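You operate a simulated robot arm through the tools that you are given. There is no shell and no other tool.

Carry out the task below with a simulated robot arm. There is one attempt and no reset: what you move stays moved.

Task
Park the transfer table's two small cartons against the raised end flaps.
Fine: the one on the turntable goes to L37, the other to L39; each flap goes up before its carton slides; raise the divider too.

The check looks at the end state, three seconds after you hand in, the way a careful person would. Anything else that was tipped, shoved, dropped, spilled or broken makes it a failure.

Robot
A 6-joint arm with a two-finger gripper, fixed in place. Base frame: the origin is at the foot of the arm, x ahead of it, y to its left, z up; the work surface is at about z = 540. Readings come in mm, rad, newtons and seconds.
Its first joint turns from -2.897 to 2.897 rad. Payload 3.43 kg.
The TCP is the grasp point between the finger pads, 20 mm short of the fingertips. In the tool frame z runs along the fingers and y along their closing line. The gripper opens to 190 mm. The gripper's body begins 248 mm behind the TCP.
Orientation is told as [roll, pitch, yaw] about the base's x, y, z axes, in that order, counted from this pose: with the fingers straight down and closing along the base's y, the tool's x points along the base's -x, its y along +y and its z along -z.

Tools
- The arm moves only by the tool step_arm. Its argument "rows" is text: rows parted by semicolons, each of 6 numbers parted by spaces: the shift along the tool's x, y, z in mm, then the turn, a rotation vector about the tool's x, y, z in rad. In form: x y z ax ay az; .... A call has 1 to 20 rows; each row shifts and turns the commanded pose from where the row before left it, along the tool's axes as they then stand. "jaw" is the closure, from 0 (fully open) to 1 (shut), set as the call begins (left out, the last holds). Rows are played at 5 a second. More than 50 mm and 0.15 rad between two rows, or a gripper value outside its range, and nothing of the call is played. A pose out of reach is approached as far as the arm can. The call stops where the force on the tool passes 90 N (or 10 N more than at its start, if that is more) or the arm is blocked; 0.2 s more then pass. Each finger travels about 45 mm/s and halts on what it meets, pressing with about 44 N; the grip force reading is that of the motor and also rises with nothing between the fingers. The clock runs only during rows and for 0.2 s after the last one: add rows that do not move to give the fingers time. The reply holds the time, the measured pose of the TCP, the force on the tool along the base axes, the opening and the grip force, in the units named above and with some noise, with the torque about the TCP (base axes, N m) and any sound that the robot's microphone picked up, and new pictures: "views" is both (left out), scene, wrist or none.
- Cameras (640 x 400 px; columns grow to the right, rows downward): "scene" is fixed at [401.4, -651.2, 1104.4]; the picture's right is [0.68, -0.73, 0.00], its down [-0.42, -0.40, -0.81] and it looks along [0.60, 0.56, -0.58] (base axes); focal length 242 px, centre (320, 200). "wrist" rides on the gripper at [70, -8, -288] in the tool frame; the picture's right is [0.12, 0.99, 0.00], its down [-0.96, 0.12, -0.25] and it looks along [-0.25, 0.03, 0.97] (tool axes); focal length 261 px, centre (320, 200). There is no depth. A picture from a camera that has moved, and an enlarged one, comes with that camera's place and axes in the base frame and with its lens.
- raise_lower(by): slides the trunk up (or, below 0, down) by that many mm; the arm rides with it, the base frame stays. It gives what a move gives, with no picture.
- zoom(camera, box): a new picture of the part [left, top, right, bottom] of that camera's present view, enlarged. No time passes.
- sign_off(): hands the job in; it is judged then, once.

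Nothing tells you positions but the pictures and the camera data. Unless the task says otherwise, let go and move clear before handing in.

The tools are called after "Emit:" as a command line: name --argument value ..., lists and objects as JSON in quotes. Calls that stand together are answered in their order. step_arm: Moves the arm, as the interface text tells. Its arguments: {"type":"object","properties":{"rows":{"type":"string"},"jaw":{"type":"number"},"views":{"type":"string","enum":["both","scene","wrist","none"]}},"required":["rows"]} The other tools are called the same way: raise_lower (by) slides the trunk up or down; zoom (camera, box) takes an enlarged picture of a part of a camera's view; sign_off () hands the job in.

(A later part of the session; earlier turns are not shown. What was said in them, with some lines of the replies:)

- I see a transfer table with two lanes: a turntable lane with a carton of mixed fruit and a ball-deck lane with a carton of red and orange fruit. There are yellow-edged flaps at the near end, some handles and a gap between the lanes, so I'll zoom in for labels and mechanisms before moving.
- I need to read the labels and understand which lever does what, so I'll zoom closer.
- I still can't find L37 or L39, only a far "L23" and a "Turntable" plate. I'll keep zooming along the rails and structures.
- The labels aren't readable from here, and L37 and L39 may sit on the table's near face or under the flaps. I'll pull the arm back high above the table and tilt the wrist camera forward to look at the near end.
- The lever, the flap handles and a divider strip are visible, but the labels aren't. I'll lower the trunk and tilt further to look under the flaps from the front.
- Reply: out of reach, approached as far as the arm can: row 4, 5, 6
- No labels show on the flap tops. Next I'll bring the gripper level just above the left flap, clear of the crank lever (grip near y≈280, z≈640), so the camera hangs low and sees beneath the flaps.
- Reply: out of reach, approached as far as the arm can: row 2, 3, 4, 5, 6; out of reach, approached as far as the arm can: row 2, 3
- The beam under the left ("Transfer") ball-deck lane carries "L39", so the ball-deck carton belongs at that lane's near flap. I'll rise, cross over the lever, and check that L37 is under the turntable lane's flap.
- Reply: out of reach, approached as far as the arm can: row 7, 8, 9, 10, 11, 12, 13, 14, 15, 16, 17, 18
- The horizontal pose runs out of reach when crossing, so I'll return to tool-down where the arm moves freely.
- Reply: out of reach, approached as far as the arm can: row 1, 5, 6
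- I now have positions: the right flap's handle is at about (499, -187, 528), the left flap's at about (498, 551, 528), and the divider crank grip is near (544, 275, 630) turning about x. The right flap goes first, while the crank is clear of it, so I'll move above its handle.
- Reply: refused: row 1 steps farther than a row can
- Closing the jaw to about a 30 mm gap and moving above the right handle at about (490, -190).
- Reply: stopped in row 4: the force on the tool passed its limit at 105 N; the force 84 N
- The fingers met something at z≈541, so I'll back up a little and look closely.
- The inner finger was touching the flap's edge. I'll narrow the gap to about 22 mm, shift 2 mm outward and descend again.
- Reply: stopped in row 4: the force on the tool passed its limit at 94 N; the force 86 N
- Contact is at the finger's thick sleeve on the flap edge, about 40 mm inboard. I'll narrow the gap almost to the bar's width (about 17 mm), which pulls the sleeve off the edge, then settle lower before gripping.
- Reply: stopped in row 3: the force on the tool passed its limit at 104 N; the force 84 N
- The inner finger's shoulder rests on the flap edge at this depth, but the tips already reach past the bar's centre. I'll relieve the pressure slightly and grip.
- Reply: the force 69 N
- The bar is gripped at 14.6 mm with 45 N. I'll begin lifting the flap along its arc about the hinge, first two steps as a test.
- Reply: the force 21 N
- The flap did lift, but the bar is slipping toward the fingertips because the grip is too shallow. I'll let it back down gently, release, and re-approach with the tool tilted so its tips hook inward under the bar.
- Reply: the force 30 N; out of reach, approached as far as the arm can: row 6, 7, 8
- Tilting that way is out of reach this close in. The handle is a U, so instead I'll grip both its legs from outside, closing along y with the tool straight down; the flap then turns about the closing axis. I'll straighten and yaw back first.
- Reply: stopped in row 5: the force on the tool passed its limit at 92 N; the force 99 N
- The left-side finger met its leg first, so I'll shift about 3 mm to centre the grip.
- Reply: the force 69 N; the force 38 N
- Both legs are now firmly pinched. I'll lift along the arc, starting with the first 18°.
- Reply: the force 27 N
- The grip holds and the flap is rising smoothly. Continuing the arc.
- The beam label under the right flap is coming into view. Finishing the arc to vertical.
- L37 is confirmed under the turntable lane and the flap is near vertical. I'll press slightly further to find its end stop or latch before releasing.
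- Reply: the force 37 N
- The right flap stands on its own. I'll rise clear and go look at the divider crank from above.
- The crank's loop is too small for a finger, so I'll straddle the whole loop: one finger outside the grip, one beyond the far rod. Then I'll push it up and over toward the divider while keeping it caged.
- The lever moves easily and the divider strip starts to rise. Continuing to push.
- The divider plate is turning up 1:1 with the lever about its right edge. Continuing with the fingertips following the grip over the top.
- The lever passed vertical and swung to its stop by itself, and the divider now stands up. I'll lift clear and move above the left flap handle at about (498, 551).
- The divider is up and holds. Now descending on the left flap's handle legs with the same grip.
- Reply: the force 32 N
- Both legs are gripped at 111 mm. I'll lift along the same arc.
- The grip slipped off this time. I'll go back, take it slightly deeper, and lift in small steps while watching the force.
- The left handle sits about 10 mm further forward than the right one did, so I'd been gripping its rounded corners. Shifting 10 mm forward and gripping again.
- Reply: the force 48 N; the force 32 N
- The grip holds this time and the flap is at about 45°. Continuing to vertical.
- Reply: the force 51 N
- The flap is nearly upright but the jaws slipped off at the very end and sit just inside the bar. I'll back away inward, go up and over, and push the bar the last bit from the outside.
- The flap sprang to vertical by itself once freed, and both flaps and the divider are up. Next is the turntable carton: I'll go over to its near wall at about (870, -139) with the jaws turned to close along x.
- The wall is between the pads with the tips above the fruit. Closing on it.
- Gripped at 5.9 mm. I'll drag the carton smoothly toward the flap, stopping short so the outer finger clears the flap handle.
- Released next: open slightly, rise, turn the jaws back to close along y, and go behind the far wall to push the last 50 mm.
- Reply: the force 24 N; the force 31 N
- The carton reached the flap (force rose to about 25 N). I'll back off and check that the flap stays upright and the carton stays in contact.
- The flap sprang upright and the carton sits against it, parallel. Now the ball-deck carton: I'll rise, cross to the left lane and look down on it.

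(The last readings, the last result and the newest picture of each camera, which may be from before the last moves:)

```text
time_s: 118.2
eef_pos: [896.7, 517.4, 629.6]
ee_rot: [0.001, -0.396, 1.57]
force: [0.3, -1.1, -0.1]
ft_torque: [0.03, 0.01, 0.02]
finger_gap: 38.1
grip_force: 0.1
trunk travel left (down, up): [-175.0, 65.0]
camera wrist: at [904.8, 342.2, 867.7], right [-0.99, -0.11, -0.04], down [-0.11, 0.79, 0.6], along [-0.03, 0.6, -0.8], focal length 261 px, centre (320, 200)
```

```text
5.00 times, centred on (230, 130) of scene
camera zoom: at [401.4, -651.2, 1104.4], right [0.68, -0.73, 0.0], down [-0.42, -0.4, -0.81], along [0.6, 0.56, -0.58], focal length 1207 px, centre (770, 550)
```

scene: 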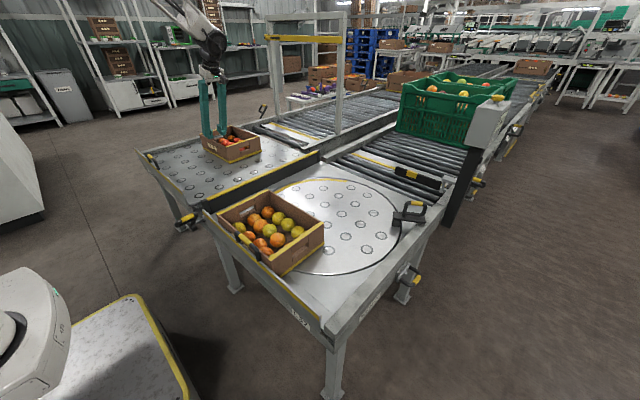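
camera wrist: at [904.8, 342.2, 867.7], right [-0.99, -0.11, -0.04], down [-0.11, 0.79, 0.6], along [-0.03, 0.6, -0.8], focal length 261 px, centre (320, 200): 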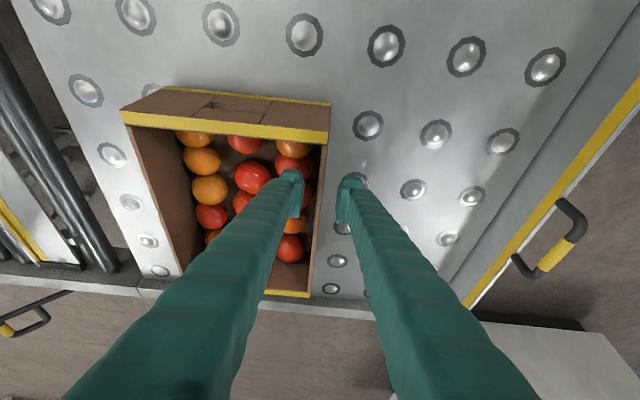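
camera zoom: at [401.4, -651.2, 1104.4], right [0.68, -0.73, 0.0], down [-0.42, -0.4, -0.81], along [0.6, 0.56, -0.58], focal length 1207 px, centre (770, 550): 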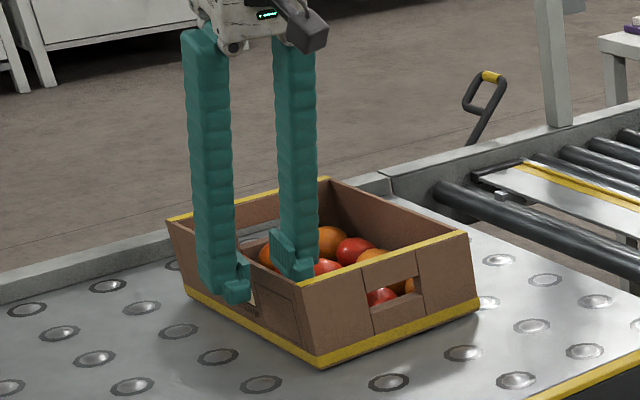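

Straddling the near wall of the second carton, so I'll close and drag.

Emit:
step_arm --rows "0 0 0 0 0 0;0 0 0 0 0 0;0 0 0 0 0 0;0 0 0 0 0 0" --jaw 1 --views "none"

Emit:
step_arm --rows "0 2 0 0 0 0;0 4 0 0 0 0;0 6 0 0 0 0;0 8 0 0 0 0;0 8 0 0 0 0;0 8 0 0 0 0;0 8 0 0 0 0;0 8 0 0 0 0;0 8 0 0 0 0;0 8 0 0 0 0;0 8 0 0 0 0;0 8 0 0 0 0;0 6 0 0 0 0;0 4 0 0 0 0;0 2 0 0 0 0"

```text
time_s: 119.2
eef_pos: [896.4, 518.1, 629.6]
ee_rot: [0.001, -0.394, 1.568]
force: [-0.7, 1.0, 0.6]
ft_torque: [0.02, -0.04, 0.1]
finger_gap: 6.1
grip_force: 39.6
trunk travel left (down, up): [-175.0, 65.0]
```

```text
time_s: 122.4
eef_pos: [800.1, 517.5, 630.1]
ee_rot: [0.001, -0.396, 1.568]
force: [1.0, 0.6, 8.4]
ft_torque: [0.02, -0.02, -0.03]
finger_gap: 6.1
grip_force: 39.4
trunk travel left (down, up): [-175.0, 65.0]
camera wrist: at [807.3, 341.9, 867.7], right [-0.99, -0.11, -0.04], down [-0.11, 0.79, 0.6], along [-0.03, 0.6, -0.8], focal length 261 px, centre (320, 200)
```

scene: 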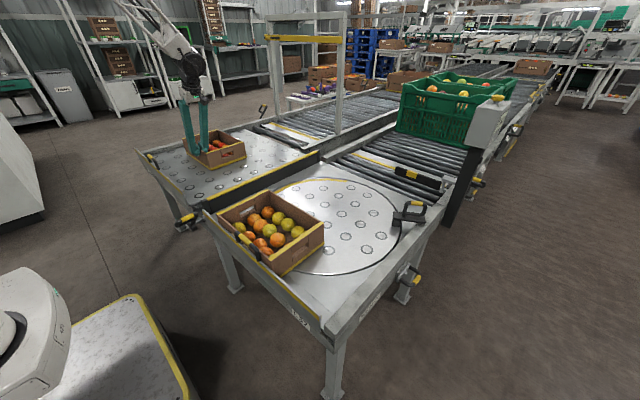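
wrist: 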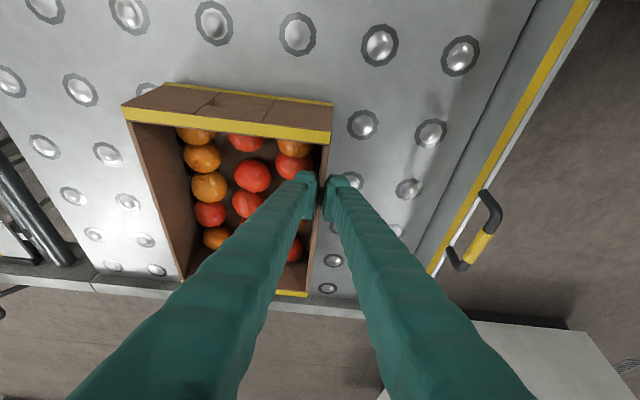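

Emit:
step_arm --rows "0 2 0 0 0 0;0 4 0 0 0 0;0 6 0 0 0 0;0 8 0 0 0 0;0 8 0 0 0 0;0 8 0 0 0 0;0 8 0 0 0 0;0 8 0 0 0 0;0 8 0 0 0 0;0 8 0 0 0 0;0 8 0 0 0 0;0 8 0 0 0 0;0 8 0 0 0 0;0 8 0 0 0 0;0 8 0 0 0 0;0 8 0 0 0 0;0 8 0 0 0 0;0 6 0 0 0 0;0 4 0 0 0 0;0 2 0 0 0 0"

Emit:
zoom --camera "scene" --box '[120, 110, 280, 220]'

```text
time_s: 126.6
eef_pos: [662.2, 519.2, 629.6]
ee_rot: [0.002, -0.397, 1.569]
force: [0.2, 0.6, 0.1]
ft_torque: [0.06, 0.0, -0.03]
finger_gap: 6.1
grip_force: 39.6
trunk travel left (down, up): [-175.0, 65.0]
camera wrist: at [671.5, 343.6, 867.8], right [-0.99, -0.11, -0.04], down [-0.11, 0.79, 0.6], along [-0.03, 0.6, -0.8], focal length 261 px, centre (320, 200)
```

scene: 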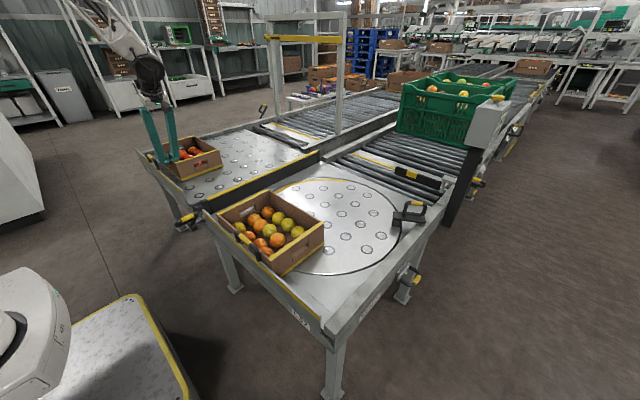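
wrist: 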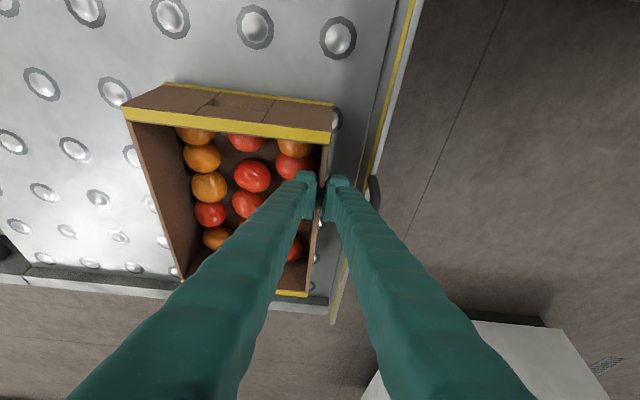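

```text
3.64 times, centred on (200, 165) of scene
camera zoom: at [401.4, -651.2, 1104.4], right [0.68, -0.73, 0.0], down [-0.42, -0.4, -0.81], along [0.6, 0.56, -0.58], focal length 878 px, centre (756, 327)
```

zoom: 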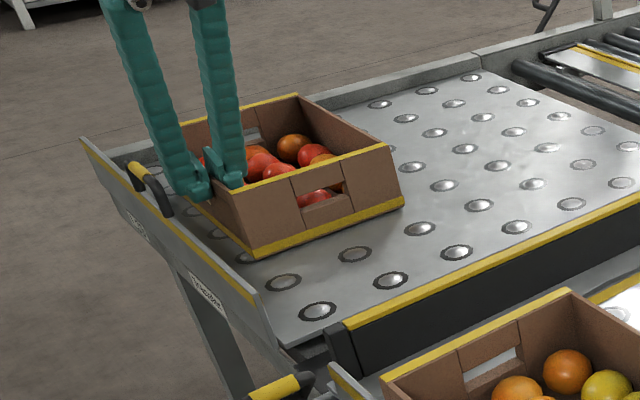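

Emit:
step_arm --rows "0 0 0 0 0 0;0 0 0 0 0 0;-7.7 0 -18.4 0 0 0;-15.4 0 -36.9 0 0 0;-15.4 0 -36.9 0 0 0;-15.4 0 -36.9 0 0 0;-11.6 0 -27.7 0 0 0;0 0 0 0 0.1 0;0 0 0 0 0.1 0;0 0 0 0 0.1 0;0 0 0 0 0.096 0" --jaw 0.81 --views "none"

Emit:
step_arm --rows "0 -30 0 0 0 0.14;0 -30 0 0 0 0.14;0 -30 0 0 0 0.14;0 -20 0 0 0 0.14;0 0 0 0 0 0.14;0 0 0 0 0 0.14;0 0 0 0 0 0.14;0 0 0 0 0 0.14;0 0 0 0 0 0.14;0 0 0 0 0 0.14;0 0 0 0 0 0.14;0 0 0 0 0 0.03" --jaw 0

```text
time_s: 129.0
eef_pos: [664.6, 518.1, 800.6]
ee_rot: [0.001, 0.001, 1.569]
force: [0.0, -0.4, -0.4]
ft_torque: [0.14, -0.01, 0.0]
finger_gap: 36.2
grip_force: 0.1
trunk travel left (down, up): [-175.0, 65.0]
```

```text
time_s: 131.6
eef_pos: [769.5, 499.7, 800.1]
ee_rot: [-0.001, 0.002, -0.001]
force: [-0.1, 0.5, -0.7]
ft_torque: [-0.02, 0.02, -0.01]
finger_gap: 190.4
grip_force: 0.0
trunk travel left (down, up): [-175.0, 65.0]
camera wrist: at [699.9, 491.0, 1087.2], right [-0.12, 0.99, 0.0], down [0.96, 0.11, 0.25], along [0.24, 0.03, -0.97], focal length 261 px, centre (320, 200)
```

scene: 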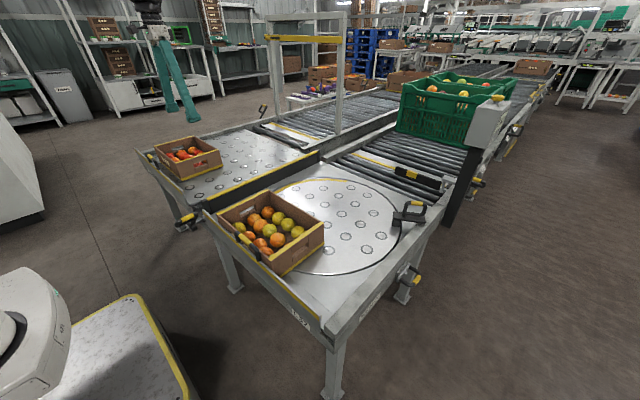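
wrist: 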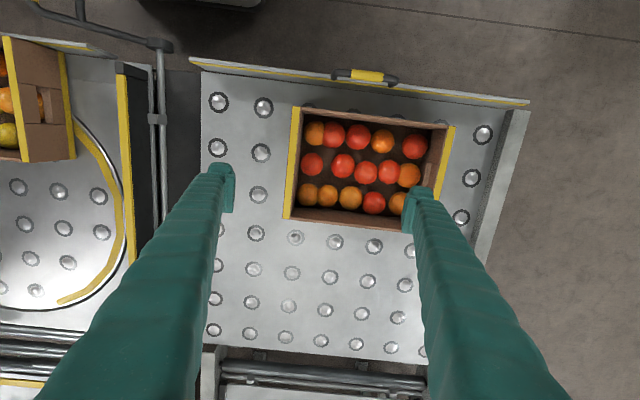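

The far wall of this carton is beyond straight-down reach, so I'll pitch the tool 0.5 rad forward to get the fingers behind it.

Emit:
step_arm --rows "0 0 0 0 -0.1 0;0 0 0 0 -0.1 0;0 0 0 0 -0.1 0;0 0 0 0 -0.1 0;0 0 0 0 -0.1 0;-31.9 19.8 17.4 0 0 0;-31.9 19.8 17.4 0 0 0;-31.9 19.8 17.4 0 0 0;-31.9 19.8 17.4 0 0 0;18.7 0 34.2 0 0 0;18.7 0 34.2 0 0 0"

Emit:
zoom --camera "scene" --box '[120, 80, 280, 200]'

```text
time_s: 134.0
eef_pos: [916.2, 579.2, 722.3]
ee_rot: [-0.001, -0.5, -0.001]
force: [-0.3, -0.1, 1.1]
ft_torque: [0.08, 0.06, 0.02]
finger_gap: 189.9
grip_force: 0.1
trunk travel left (down, up): [-175.0, 65.0]
camera wrist: at [715.9, 571.6, 940.1], right [-0.1, 0.99, -0.06], down [0.73, 0.12, 0.68], along [0.68, 0.03, -0.73], focal length 261 px, centre (320, 200)
```

scene: 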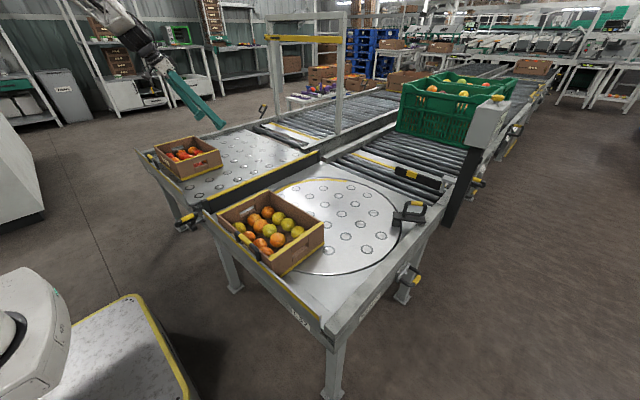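
wrist: 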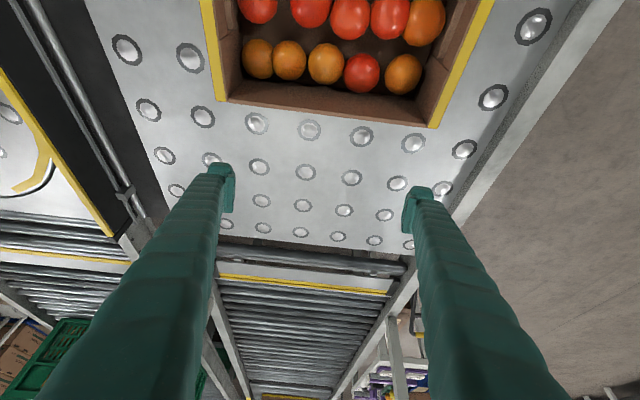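

```text
3.33 times, centred on (200, 140) of scene
camera zoom: at [401.4, -651.2, 1104.4], right [0.68, -0.73, 0.0], down [-0.42, -0.4, -0.81], along [0.6, 0.56, -0.58], focal length 805 px, centre (720, 400)
```

zoom: 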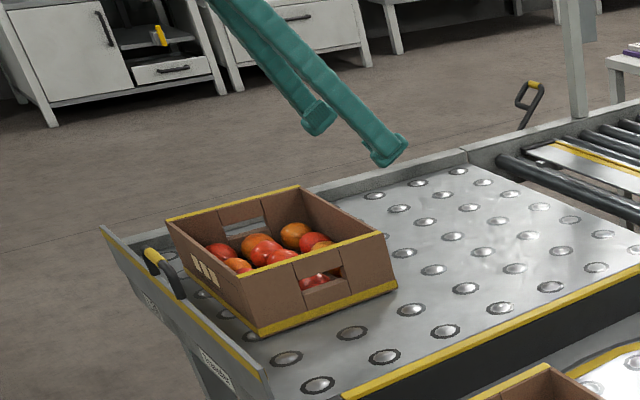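

Emit:
step_arm --rows "18.7 0 34.2 0 0 0;18.7 0 34.2 0 0 0;18.7 0 34.2 0 0 0"

Emit:
zoom --camera "scene" --box '[120, 80, 280, 200]'

```text
time_s: 134.8
eef_pos: [915.7, 576.9, 607.6]
ee_rot: [-0.001, -0.499, 0.002]
force: [0.6, -0.2, 1.0]
ft_torque: [0.05, 0.05, 0.01]
finger_gap: 190.1
grip_force: 0.0
trunk travel left (down, up): [-175.0, 65.0]
camera wrist: at [715.9, 569.4, 825.8], right [-0.1, 0.99, -0.06], down [0.73, 0.12, 0.68], along [0.68, 0.03, -0.73], focal length 261 px, centre (320, 200)
```

scene: 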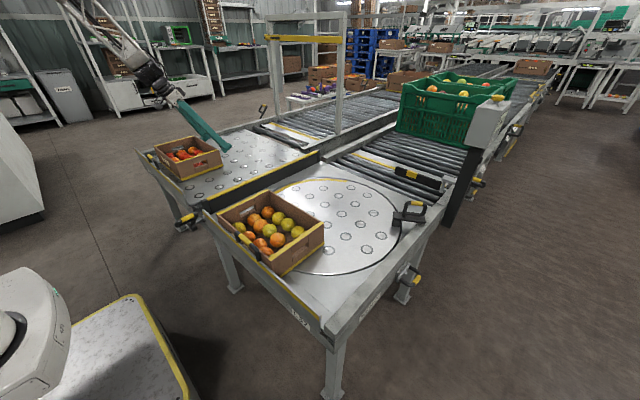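
wrist: 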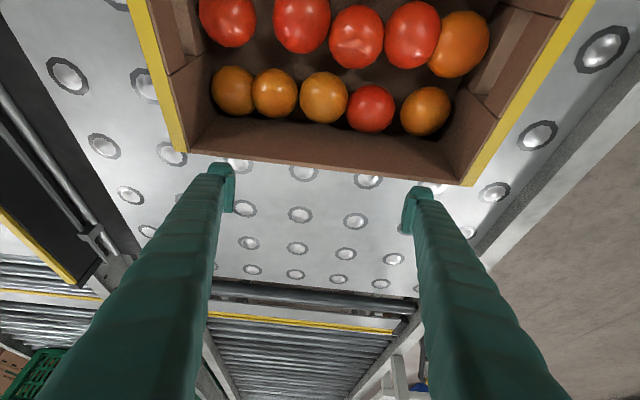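

```text
3.33 times, centred on (200, 140) of scene
camera zoom: at [401.4, -651.2, 1104.4], right [0.68, -0.73, 0.0], down [-0.42, -0.4, -0.81], along [0.6, 0.56, -0.58], focal length 805 px, centre (720, 400)
```

zoom: 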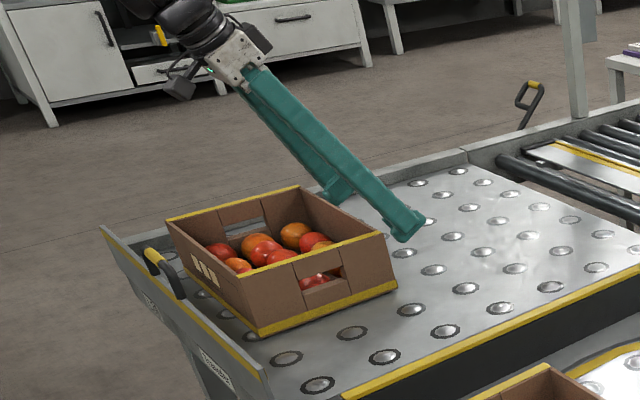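

Emit:
step_arm --rows "4.39 0 -2.4 0 0 0;4.39 0 -2.4 0 0 0;4.39 0 -2.4 0 0 0;4.39 0 -2.4 0 0 0;4.39 0 -2.4 0 0 0;4.39 0 -2.4 0 0 0;4.39 0 -2.4 0 0 0;4.39 0 -2.4 0 0 0"

Emit:
zoom --camera "scene" --box '[120, 110, 260, 220]'

```text
time_s: 136.6
eef_pos: [874.6, 577.6, 604.9]
ee_rot: [-0.003, -0.498, 0.0]
force: [0.4, 0.0, -0.9]
ft_torque: [-0.01, 0.02, 0.0]
finger_gap: 190.1
grip_force: 0.0
trunk travel left (down, up): [-175.0, 65.0]
camera wrist: at [675.7, 569.6, 823.6], right [-0.1, 0.99, -0.06], down [0.73, 0.12, 0.68], along [0.68, 0.03, -0.73], focal length 261 px, centre (320, 200)
```

scene: 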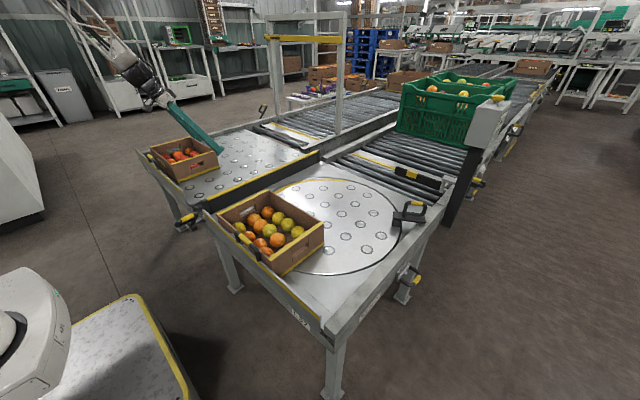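
wrist: 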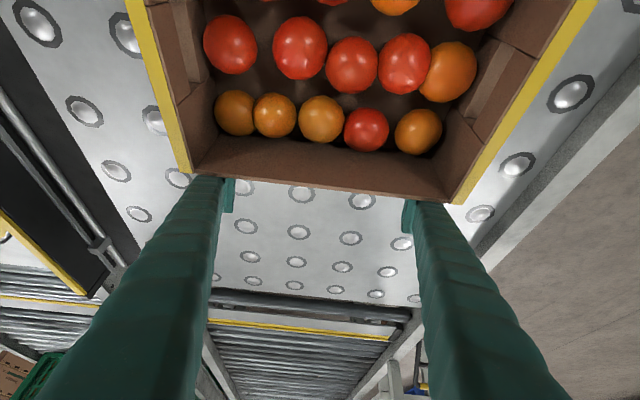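

```text
3.64 times, centred on (190, 165) of scene
camera zoom: at [401.4, -651.2, 1104.4], right [0.68, -0.73, 0.0], down [-0.42, -0.4, -0.81], along [0.6, 0.56, -0.58], focal length 878 px, centre (793, 327)
```

zoom: 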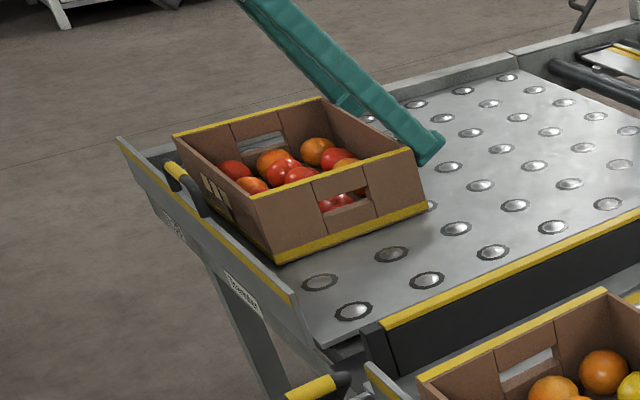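

Emit:
step_arm --rows "2.63 0 -1.44 0 0 0;2.63 0 -1.44 0 0 0;2.63 0 -1.44 0 0 0;2.63 0 -1.44 0 0 0;2.63 0 -1.44 0 0 0" --views "none"

Emit:
zoom --camera "scene" --box '[120, 110, 260, 220]'

Emit:
step_arm --rows "1.75 0 -0.96 0 0 0;1.75 0 -0.96 0 0 0" --views "none"

Emit:
zoom --camera "scene" --box '[120, 110, 260, 220]'

```text
time_s: 137.8
eef_pos: [861.2, 579.4, 606.4]
ee_rot: [-0.001, -0.5, -0.001]
force: [0.0, -0.5, 1.0]
ft_torque: [0.05, 0.0, -0.07]
finger_gap: 189.9
grip_force: 0.0
trunk travel left (down, up): [-175.0, 65.0]
```

```text
3.64 times, centred on (190, 165) of scene
camera zoom: at [401.4, -651.2, 1104.4], right [0.68, -0.73, 0.0], down [-0.42, -0.4, -0.81], along [0.6, 0.56, -0.58], focal length 878 px, centre (793, 327)
```

zoom: 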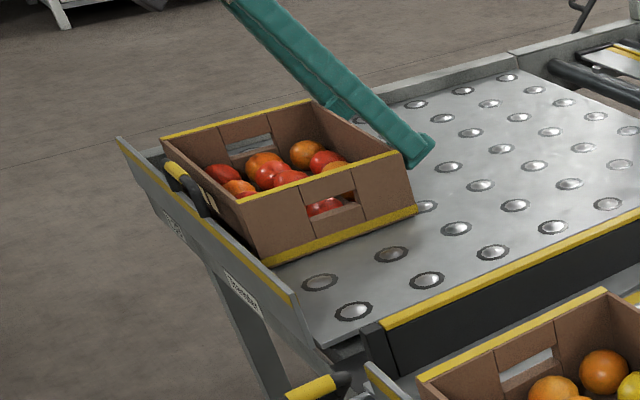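

```text
time_s: 138.4
eef_pos: [855.9, 578.3, 606.2]
ee_rot: [-0.002, -0.499, 0.0]
force: [0.6, -0.2, 0.1]
ft_torque: [-0.04, 0.02, 0.03]
finger_gap: 190.2
grip_force: 0.1
trunk travel left (down, up): [-175.0, 65.0]
```

```text
3.64 times, centred on (190, 165) of scene
camera zoom: at [401.4, -651.2, 1104.4], right [0.68, -0.73, 0.0], down [-0.42, -0.4, -0.81], along [0.6, 0.56, -0.58], focal length 878 px, centre (793, 327)
```

zoom: 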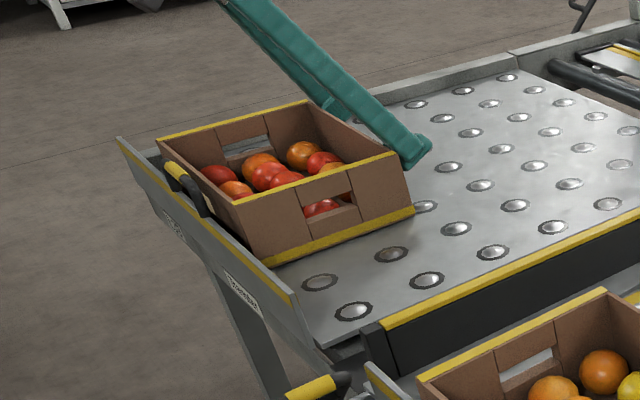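

Very close now, so I'll go in 2 mm steps until the force rises.

Emit:
step_arm --rows "1.75 0 -0.96 0 0 0" --views "none"

Emit:
step_arm --rows "1.75 0 -0.96 0 0 0" --views "none"

Emit:
step_arm --rows "1.75 0 -0.96 0 0 0" --views "none"

Emit:
zoom --camera "scene" --box '[120, 110, 260, 220]'

```text
time_s: 138.8
eef_pos: [853.5, 578.5, 605.0]
ee_rot: [-0.001, -0.499, 0.0]
force: [0.7, -0.4, 1.1]
ft_torque: [-0.04, 0.03, 0.02]
finger_gap: 189.7
grip_force: 0.2
trunk travel left (down, up): [-175.0, 65.0]
```

```text
time_s: 139.2
eef_pos: [852.2, 578.1, 605.3]
ee_rot: [-0.002, -0.499, 0.001]
force: [0.8, 0.2, -0.4]
ft_torque: [-0.03, 0.01, 0.05]
finger_gap: 189.9
grip_force: 0.1
trunk travel left (down, up): [-175.0, 65.0]
```

```text
time_s: 139.6
eef_pos: [849.4, 578.5, 605.6]
ee_rot: [-0.001, -0.5, -0.001]
force: [0.5, -0.3, 0.0]
ft_torque: [-0.01, 0.0, -0.01]
finger_gap: 189.9
grip_force: 0.0
trunk travel left (down, up): [-175.0, 65.0]
```

```text
3.64 times, centred on (190, 165) of scene
camera zoom: at [401.4, -651.2, 1104.4], right [0.68, -0.73, 0.0], down [-0.42, -0.4, -0.81], along [0.6, 0.56, -0.58], focal length 878 px, centre (793, 327)
```

zoom: 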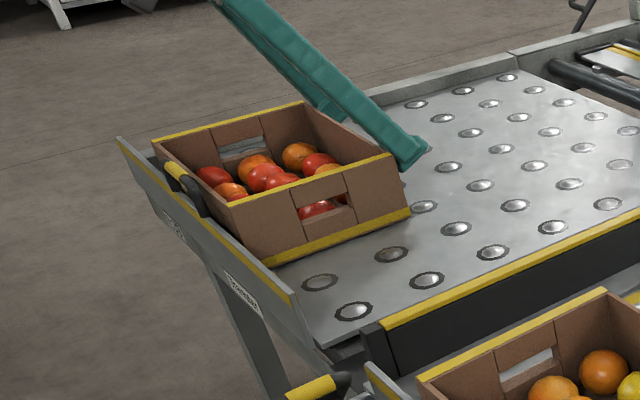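

Emit:
step_arm --rows "1.75 0 -0.96 0 0 0" --views "none"

Emit:
step_arm --rows "1.3 0 -0.7 0 0 0" --views "none"

Emit:
zoom --camera "scene" --box '[120, 130, 220, 200]'

```text
time_s: 140.0
eef_pos: [847.6, 577.3, 606.2]
ee_rot: [-0.002, -0.498, -0.001]
force: [0.9, 0.1, -0.4]
ft_torque: [0.05, 0.01, 0.04]
finger_gap: 189.9
grip_force: 0.0
trunk travel left (down, up): [-175.0, 65.0]
```

```text
time_s: 140.4
eef_pos: [845.1, 577.4, 605.4]
ee_rot: [-0.002, -0.499, 0.002]
force: [1.6, -0.1, 0.4]
ft_torque: [0.03, 0.02, -0.02]
finger_gap: 190.1
grip_force: 0.1
trunk travel left (down, up): [-175.0, 65.0]
```

```text
5.71 times, centred on (170, 165) of scene
camera zoom: at [401.4, -651.2, 1104.4], right [0.68, -0.73, 0.0], down [-0.42, -0.4, -0.81], along [0.6, 0.56, -0.58], focal length 1380 px, centre (1177, 400)
```

zoom: 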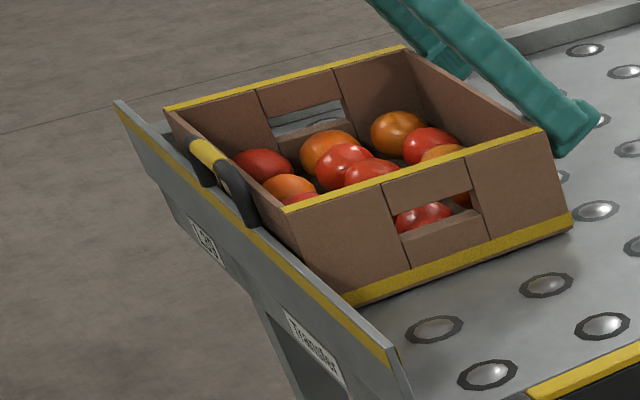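

Emit:
step_arm --rows "1.3 0 -0.7 0 0 0;0 0 0 0 0 0" --views "none"

Emit:
step_arm --rows "1.3 0 -0.7 0 0 0;0 0 0 0 0 0" --views "none"

Emit:
step_arm --rows "1.3 0 -0.7 0 0 0;0 0 0 0 0 0" --views "none"

Emit:
zoom --camera "scene" --box '[120, 130, 220, 200]'

```text
time_s: 141.0
eef_pos: [844.9, 577.2, 605.9]
ee_rot: [-0.001, -0.498, 0.001]
force: [1.2, -1.1, -0.2]
ft_torque: [0.02, 0.02, 0.03]
finger_gap: 190.1
grip_force: 0.0
trunk travel left (down, up): [-175.0, 65.0]
```

```text
time_s: 141.6
eef_pos: [843.2, 578.5, 605.8]
ee_rot: [-0.002, -0.499, 0.001]
force: [0.7, 0.6, 0.0]
ft_torque: [-0.01, 0.04, 0.0]
finger_gap: 189.8
grip_force: 0.1
trunk travel left (down, up): [-175.0, 65.0]
```

```text
time_s: 142.2
eef_pos: [843.0, 578.6, 606.0]
ee_rot: [-0.002, -0.5, 0.001]
force: [15.0, -1.6, -3.6]
ft_torque: [0.42, 0.22, 0.45]
finger_gap: 189.7
grip_force: 0.0
trunk travel left (down, up): [-175.0, 65.0]
```

```text
5.71 times, centred on (170, 165) of scene
camera zoom: at [401.4, -651.2, 1104.4], right [0.68, -0.73, 0.0], down [-0.42, -0.4, -0.81], along [0.6, 0.56, -0.58], focal length 1380 px, centre (1177, 400)
```

zoom: 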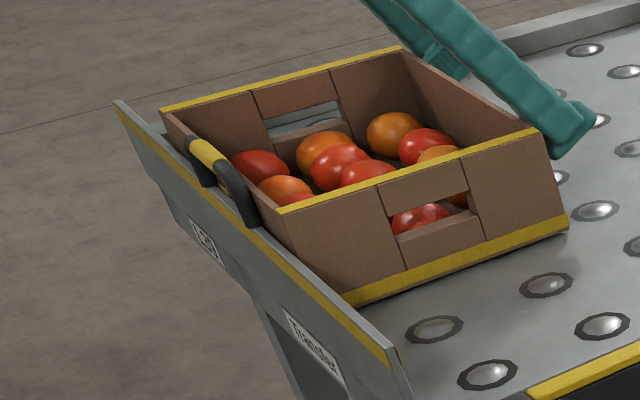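

Contact at 15 N. One more millimetre to square it, then I'll retreat and inspect.

Emit:
step_arm --rows "0.9 0 -0.5 0 0 0;0 0 0 0 0 0" --views "none"

Emit:
step_arm --rows "-3 0 1.6 0 0 0;-8.8 0 4.8 0 0 0;-17.6 0 9.6 0 0 0;-17.6 0 9.6 0 0 0;-18.7 0 -34.2 0 0 0;-18.7 0 -34.2 0 0 0;-18.7 0 -34.2 0 0 0;-18.7 0 -34.2 0 0 0;-18.7 0 -34.2 0 0 0;35 0 -19 0 0.1 0;35 0 -19 0 0.1 0;35 0 -15 0 0.1 0;35 0 -10 0 0.1 0;35 0 0 0 0.1 0"

```text
time_s: 142.8
eef_pos: [842.4, 577.9, 606.6]
ee_rot: [-0.003, -0.497, 0.001]
force: [21.8, -5.0, -2.9]
ft_torque: [0.48, 0.4, 0.91]
finger_gap: 189.9
grip_force: 0.0
trunk travel left (down, up): [-175.0, 65.0]
```

```text
time_s: 145.8
eef_pos: [704.3, 578.9, 805.8]
ee_rot: [-0.001, 0.005, 0.0]
force: [-0.8, -1.0, 0.5]
ft_torque: [-0.01, -0.02, 0.01]
finger_gap: 189.7
grip_force: 0.0
trunk travel left (down, up): [-175.0, 65.0]
camera wrist: at [634.3, 571.4, 1092.4], right [-0.12, 0.99, 0.0], down [0.96, 0.12, 0.24], along [0.24, 0.03, -0.97], focal length 261 px, centre (320, 200)
```

scene: 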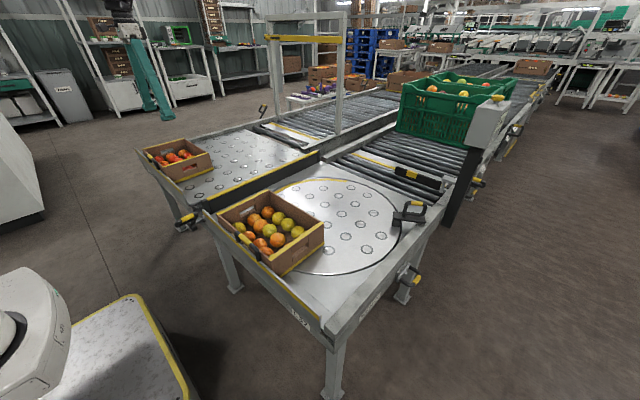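
wrist: 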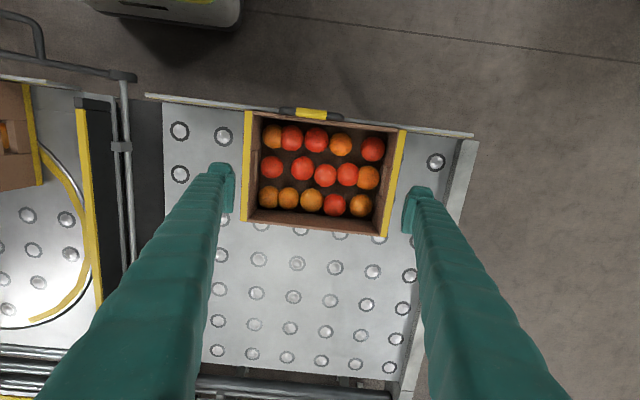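

Emit:
zoom --camera "wrist" --box '[140, 80, 480, 240]'

Emit:
zoom --camera "scene" --box '[120, 130, 220, 200]'

Emit:
zoom --camera "scene" --box '[190, 180, 350, 310]'

Emit:
zoom --camera "scene" --box '[120, 120, 440, 320]'

```text
1.88 times, centred on (310, 160) of wrist
camera zoom: at [634.3, 571.4, 1092.4], right [-0.12, 0.99, 0.0], down [0.96, 0.12, 0.24], along [0.24, 0.03, -0.97], focal length 491 px, centre (339, 275)
```

zoom: 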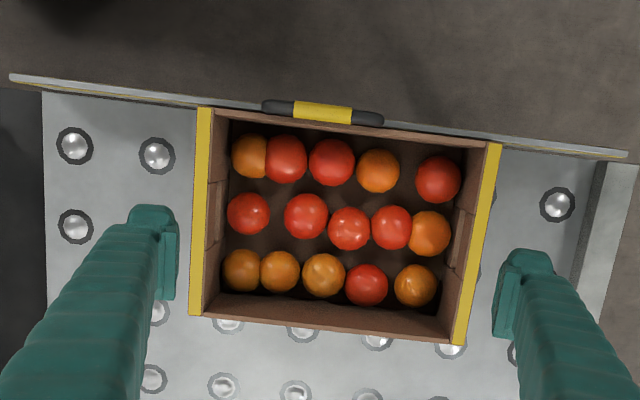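

```text
5.71 times, centred on (170, 165) of scene
camera zoom: at [401.4, -651.2, 1104.4], right [0.68, -0.73, 0.0], down [-0.42, -0.4, -0.81], along [0.6, 0.56, -0.58], focal length 1380 px, centre (1177, 400)
```

zoom: 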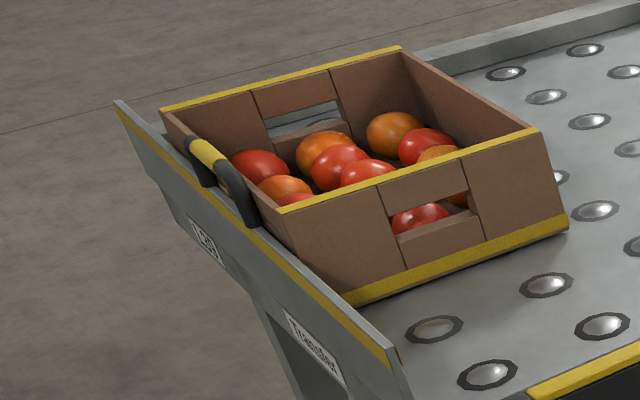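

```text
3.08 times, centred on (270, 245) of scene
camera zoom: at [401.4, -651.2, 1104.4], right [0.68, -0.73, 0.0], down [-0.42, -0.4, -0.81], along [0.6, 0.56, -0.58], focal length 743 px, centre (474, 62)
```

zoom: 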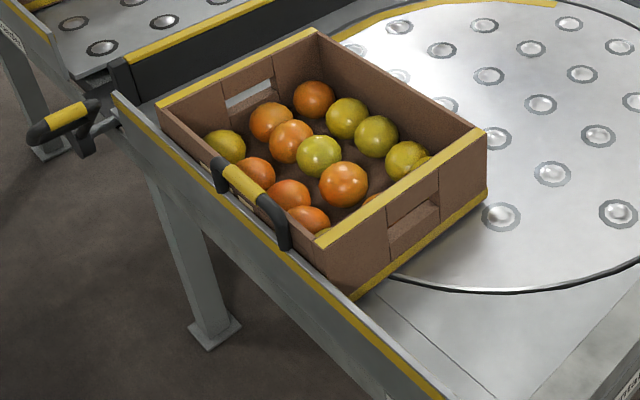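

```text
2.00 times, centred on (280, 220) of scene
camera zoom: at [401.4, -651.2, 1104.4], right [0.68, -0.73, 0.0], down [-0.42, -0.4, -0.81], along [0.6, 0.56, -0.58], focal length 483 px, centre (400, 160)
```

zoom: 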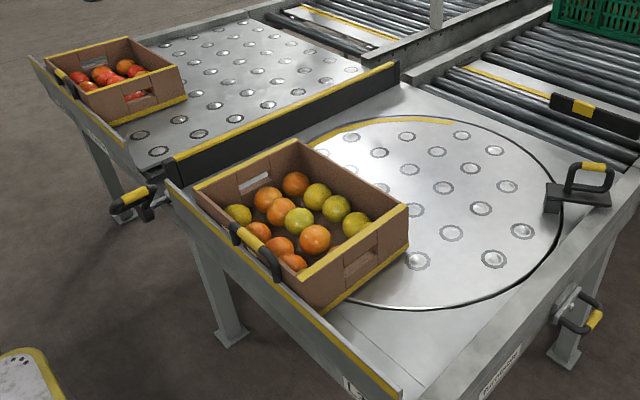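

The left carton sits flush with its flap. I'll fly over to check the right one from above.

Emit:
step_arm --rows "0 -48 -5 0 0 0;0 -48 0 0 0 0;0 -48 0 0 0 0;0 -48 0 0 0 0;0 -48 0 0 0 0;0 -48 0 0 0 0;0 -48 0 0 0 0;0 -48 0 0 0 0;0 -48 0 0 0 0;0 -48 0 0 0 0;0 -48 0 0 0 0;0 -48 0 0 0 0;0 -48 0 0 0 0;0 -48 0 0 0 0;0 -48 0 0 0 0" --views "wrist"

Emit:
zoom --camera "wrist" --box '[140, 80, 480, 240]'

Emit:
zoom --camera "wrist" --box '[220, 80, 420, 160]'

```text
time_s: 149.0
eef_pos: [707.2, -145.4, 812.8]
ee_rot: [0.0, 0.001, 0.0]
force: [-0.3, 0.2, 1.2]
ft_torque: [-0.17, -0.02, 0.01]
finger_gap: 189.9
grip_force: 0.0
trunk travel left (down, up): [-175.0, 65.0]
camera wrist: at [637.5, -153.4, 1100.0], right [-0.12, 0.99, 0.0], down [0.96, 0.12, 0.25], along [0.24, 0.03, -0.97], focal length 261 px, centre (320, 200)
```

wrist: 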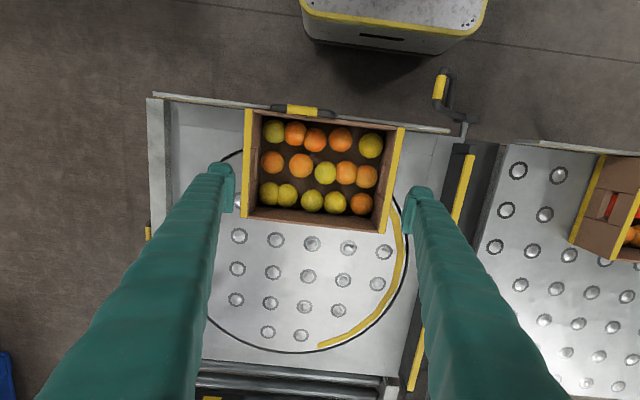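

```text
1.88 times, centred on (310, 160) of wrist
camera zoom: at [637.5, -153.4, 1100.0], right [-0.12, 0.99, 0.0], down [0.96, 0.12, 0.25], along [0.24, 0.03, -0.97], focal length 491 px, centre (339, 275)
```

zoom: 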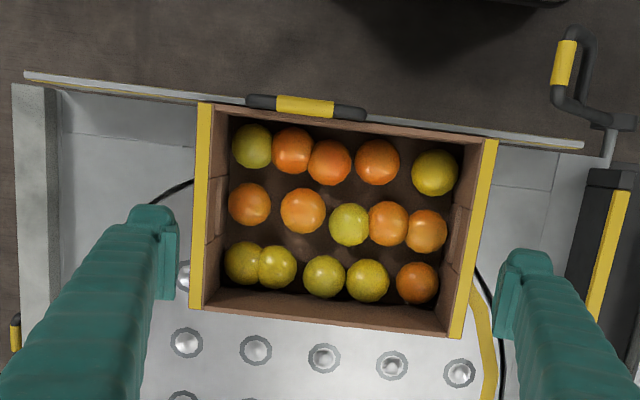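

```text
3.20 times, centred on (320, 120) of wrist
camera zoom: at [637.5, -153.4, 1100.0], right [-0.12, 0.99, 0.0], down [0.96, 0.12, 0.25], along [0.24, 0.03, -0.97], focal length 834 px, centre (320, 456)
```

zoom: 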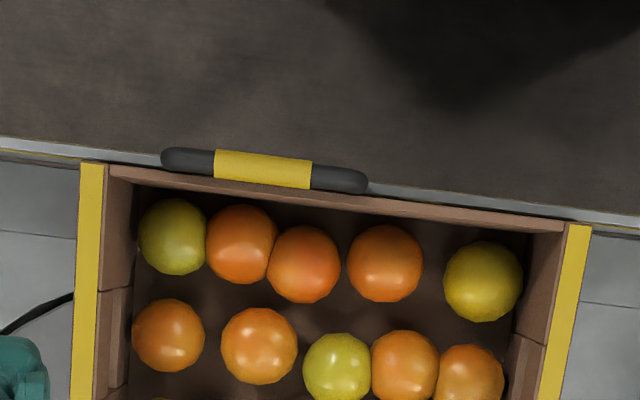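

Both cartons sit flush against their raised flaps, turntable carton at L37 and the other at L39. The divider is up, the fruit is undisturbed and the arm is empty and clear above, so I'm handing in.

Emit:
sign_off

```text
The job is handed in.
```

The job is handed in. The turntable carton is parked against the raised L37 flap, and the ball-deck carton is against the raised L39 flap.

- **Flaps and labels:** I confirmed the L37 and L39 plates on the beams under the two near-end flaps. Both flaps went up before either carton moved, and both stayed up on their own.
- **Divider:** I raised it with its crank lever. The lever swung the last part of the way to its stop by itself, and the divider stayed upright.
- **Cartons:** I dragged each one by its near wall, then pushed it from behind until it met its flap. The last pictures from above show both flush with their flaps. No fruit spilled.
- **Slips and contact:** A finger rested on the right flap's edge while I was first finding a grip on its handle. The grip also slipped off each handle once partway up, so those flaps dropped back before I lifted them again. Each flap flexed slightly under the final push (about 20–30 N); both sprang back. I saw no damage in the pictures.

When I handed in, the gripper was open and empty, above the tables and clear of everything.
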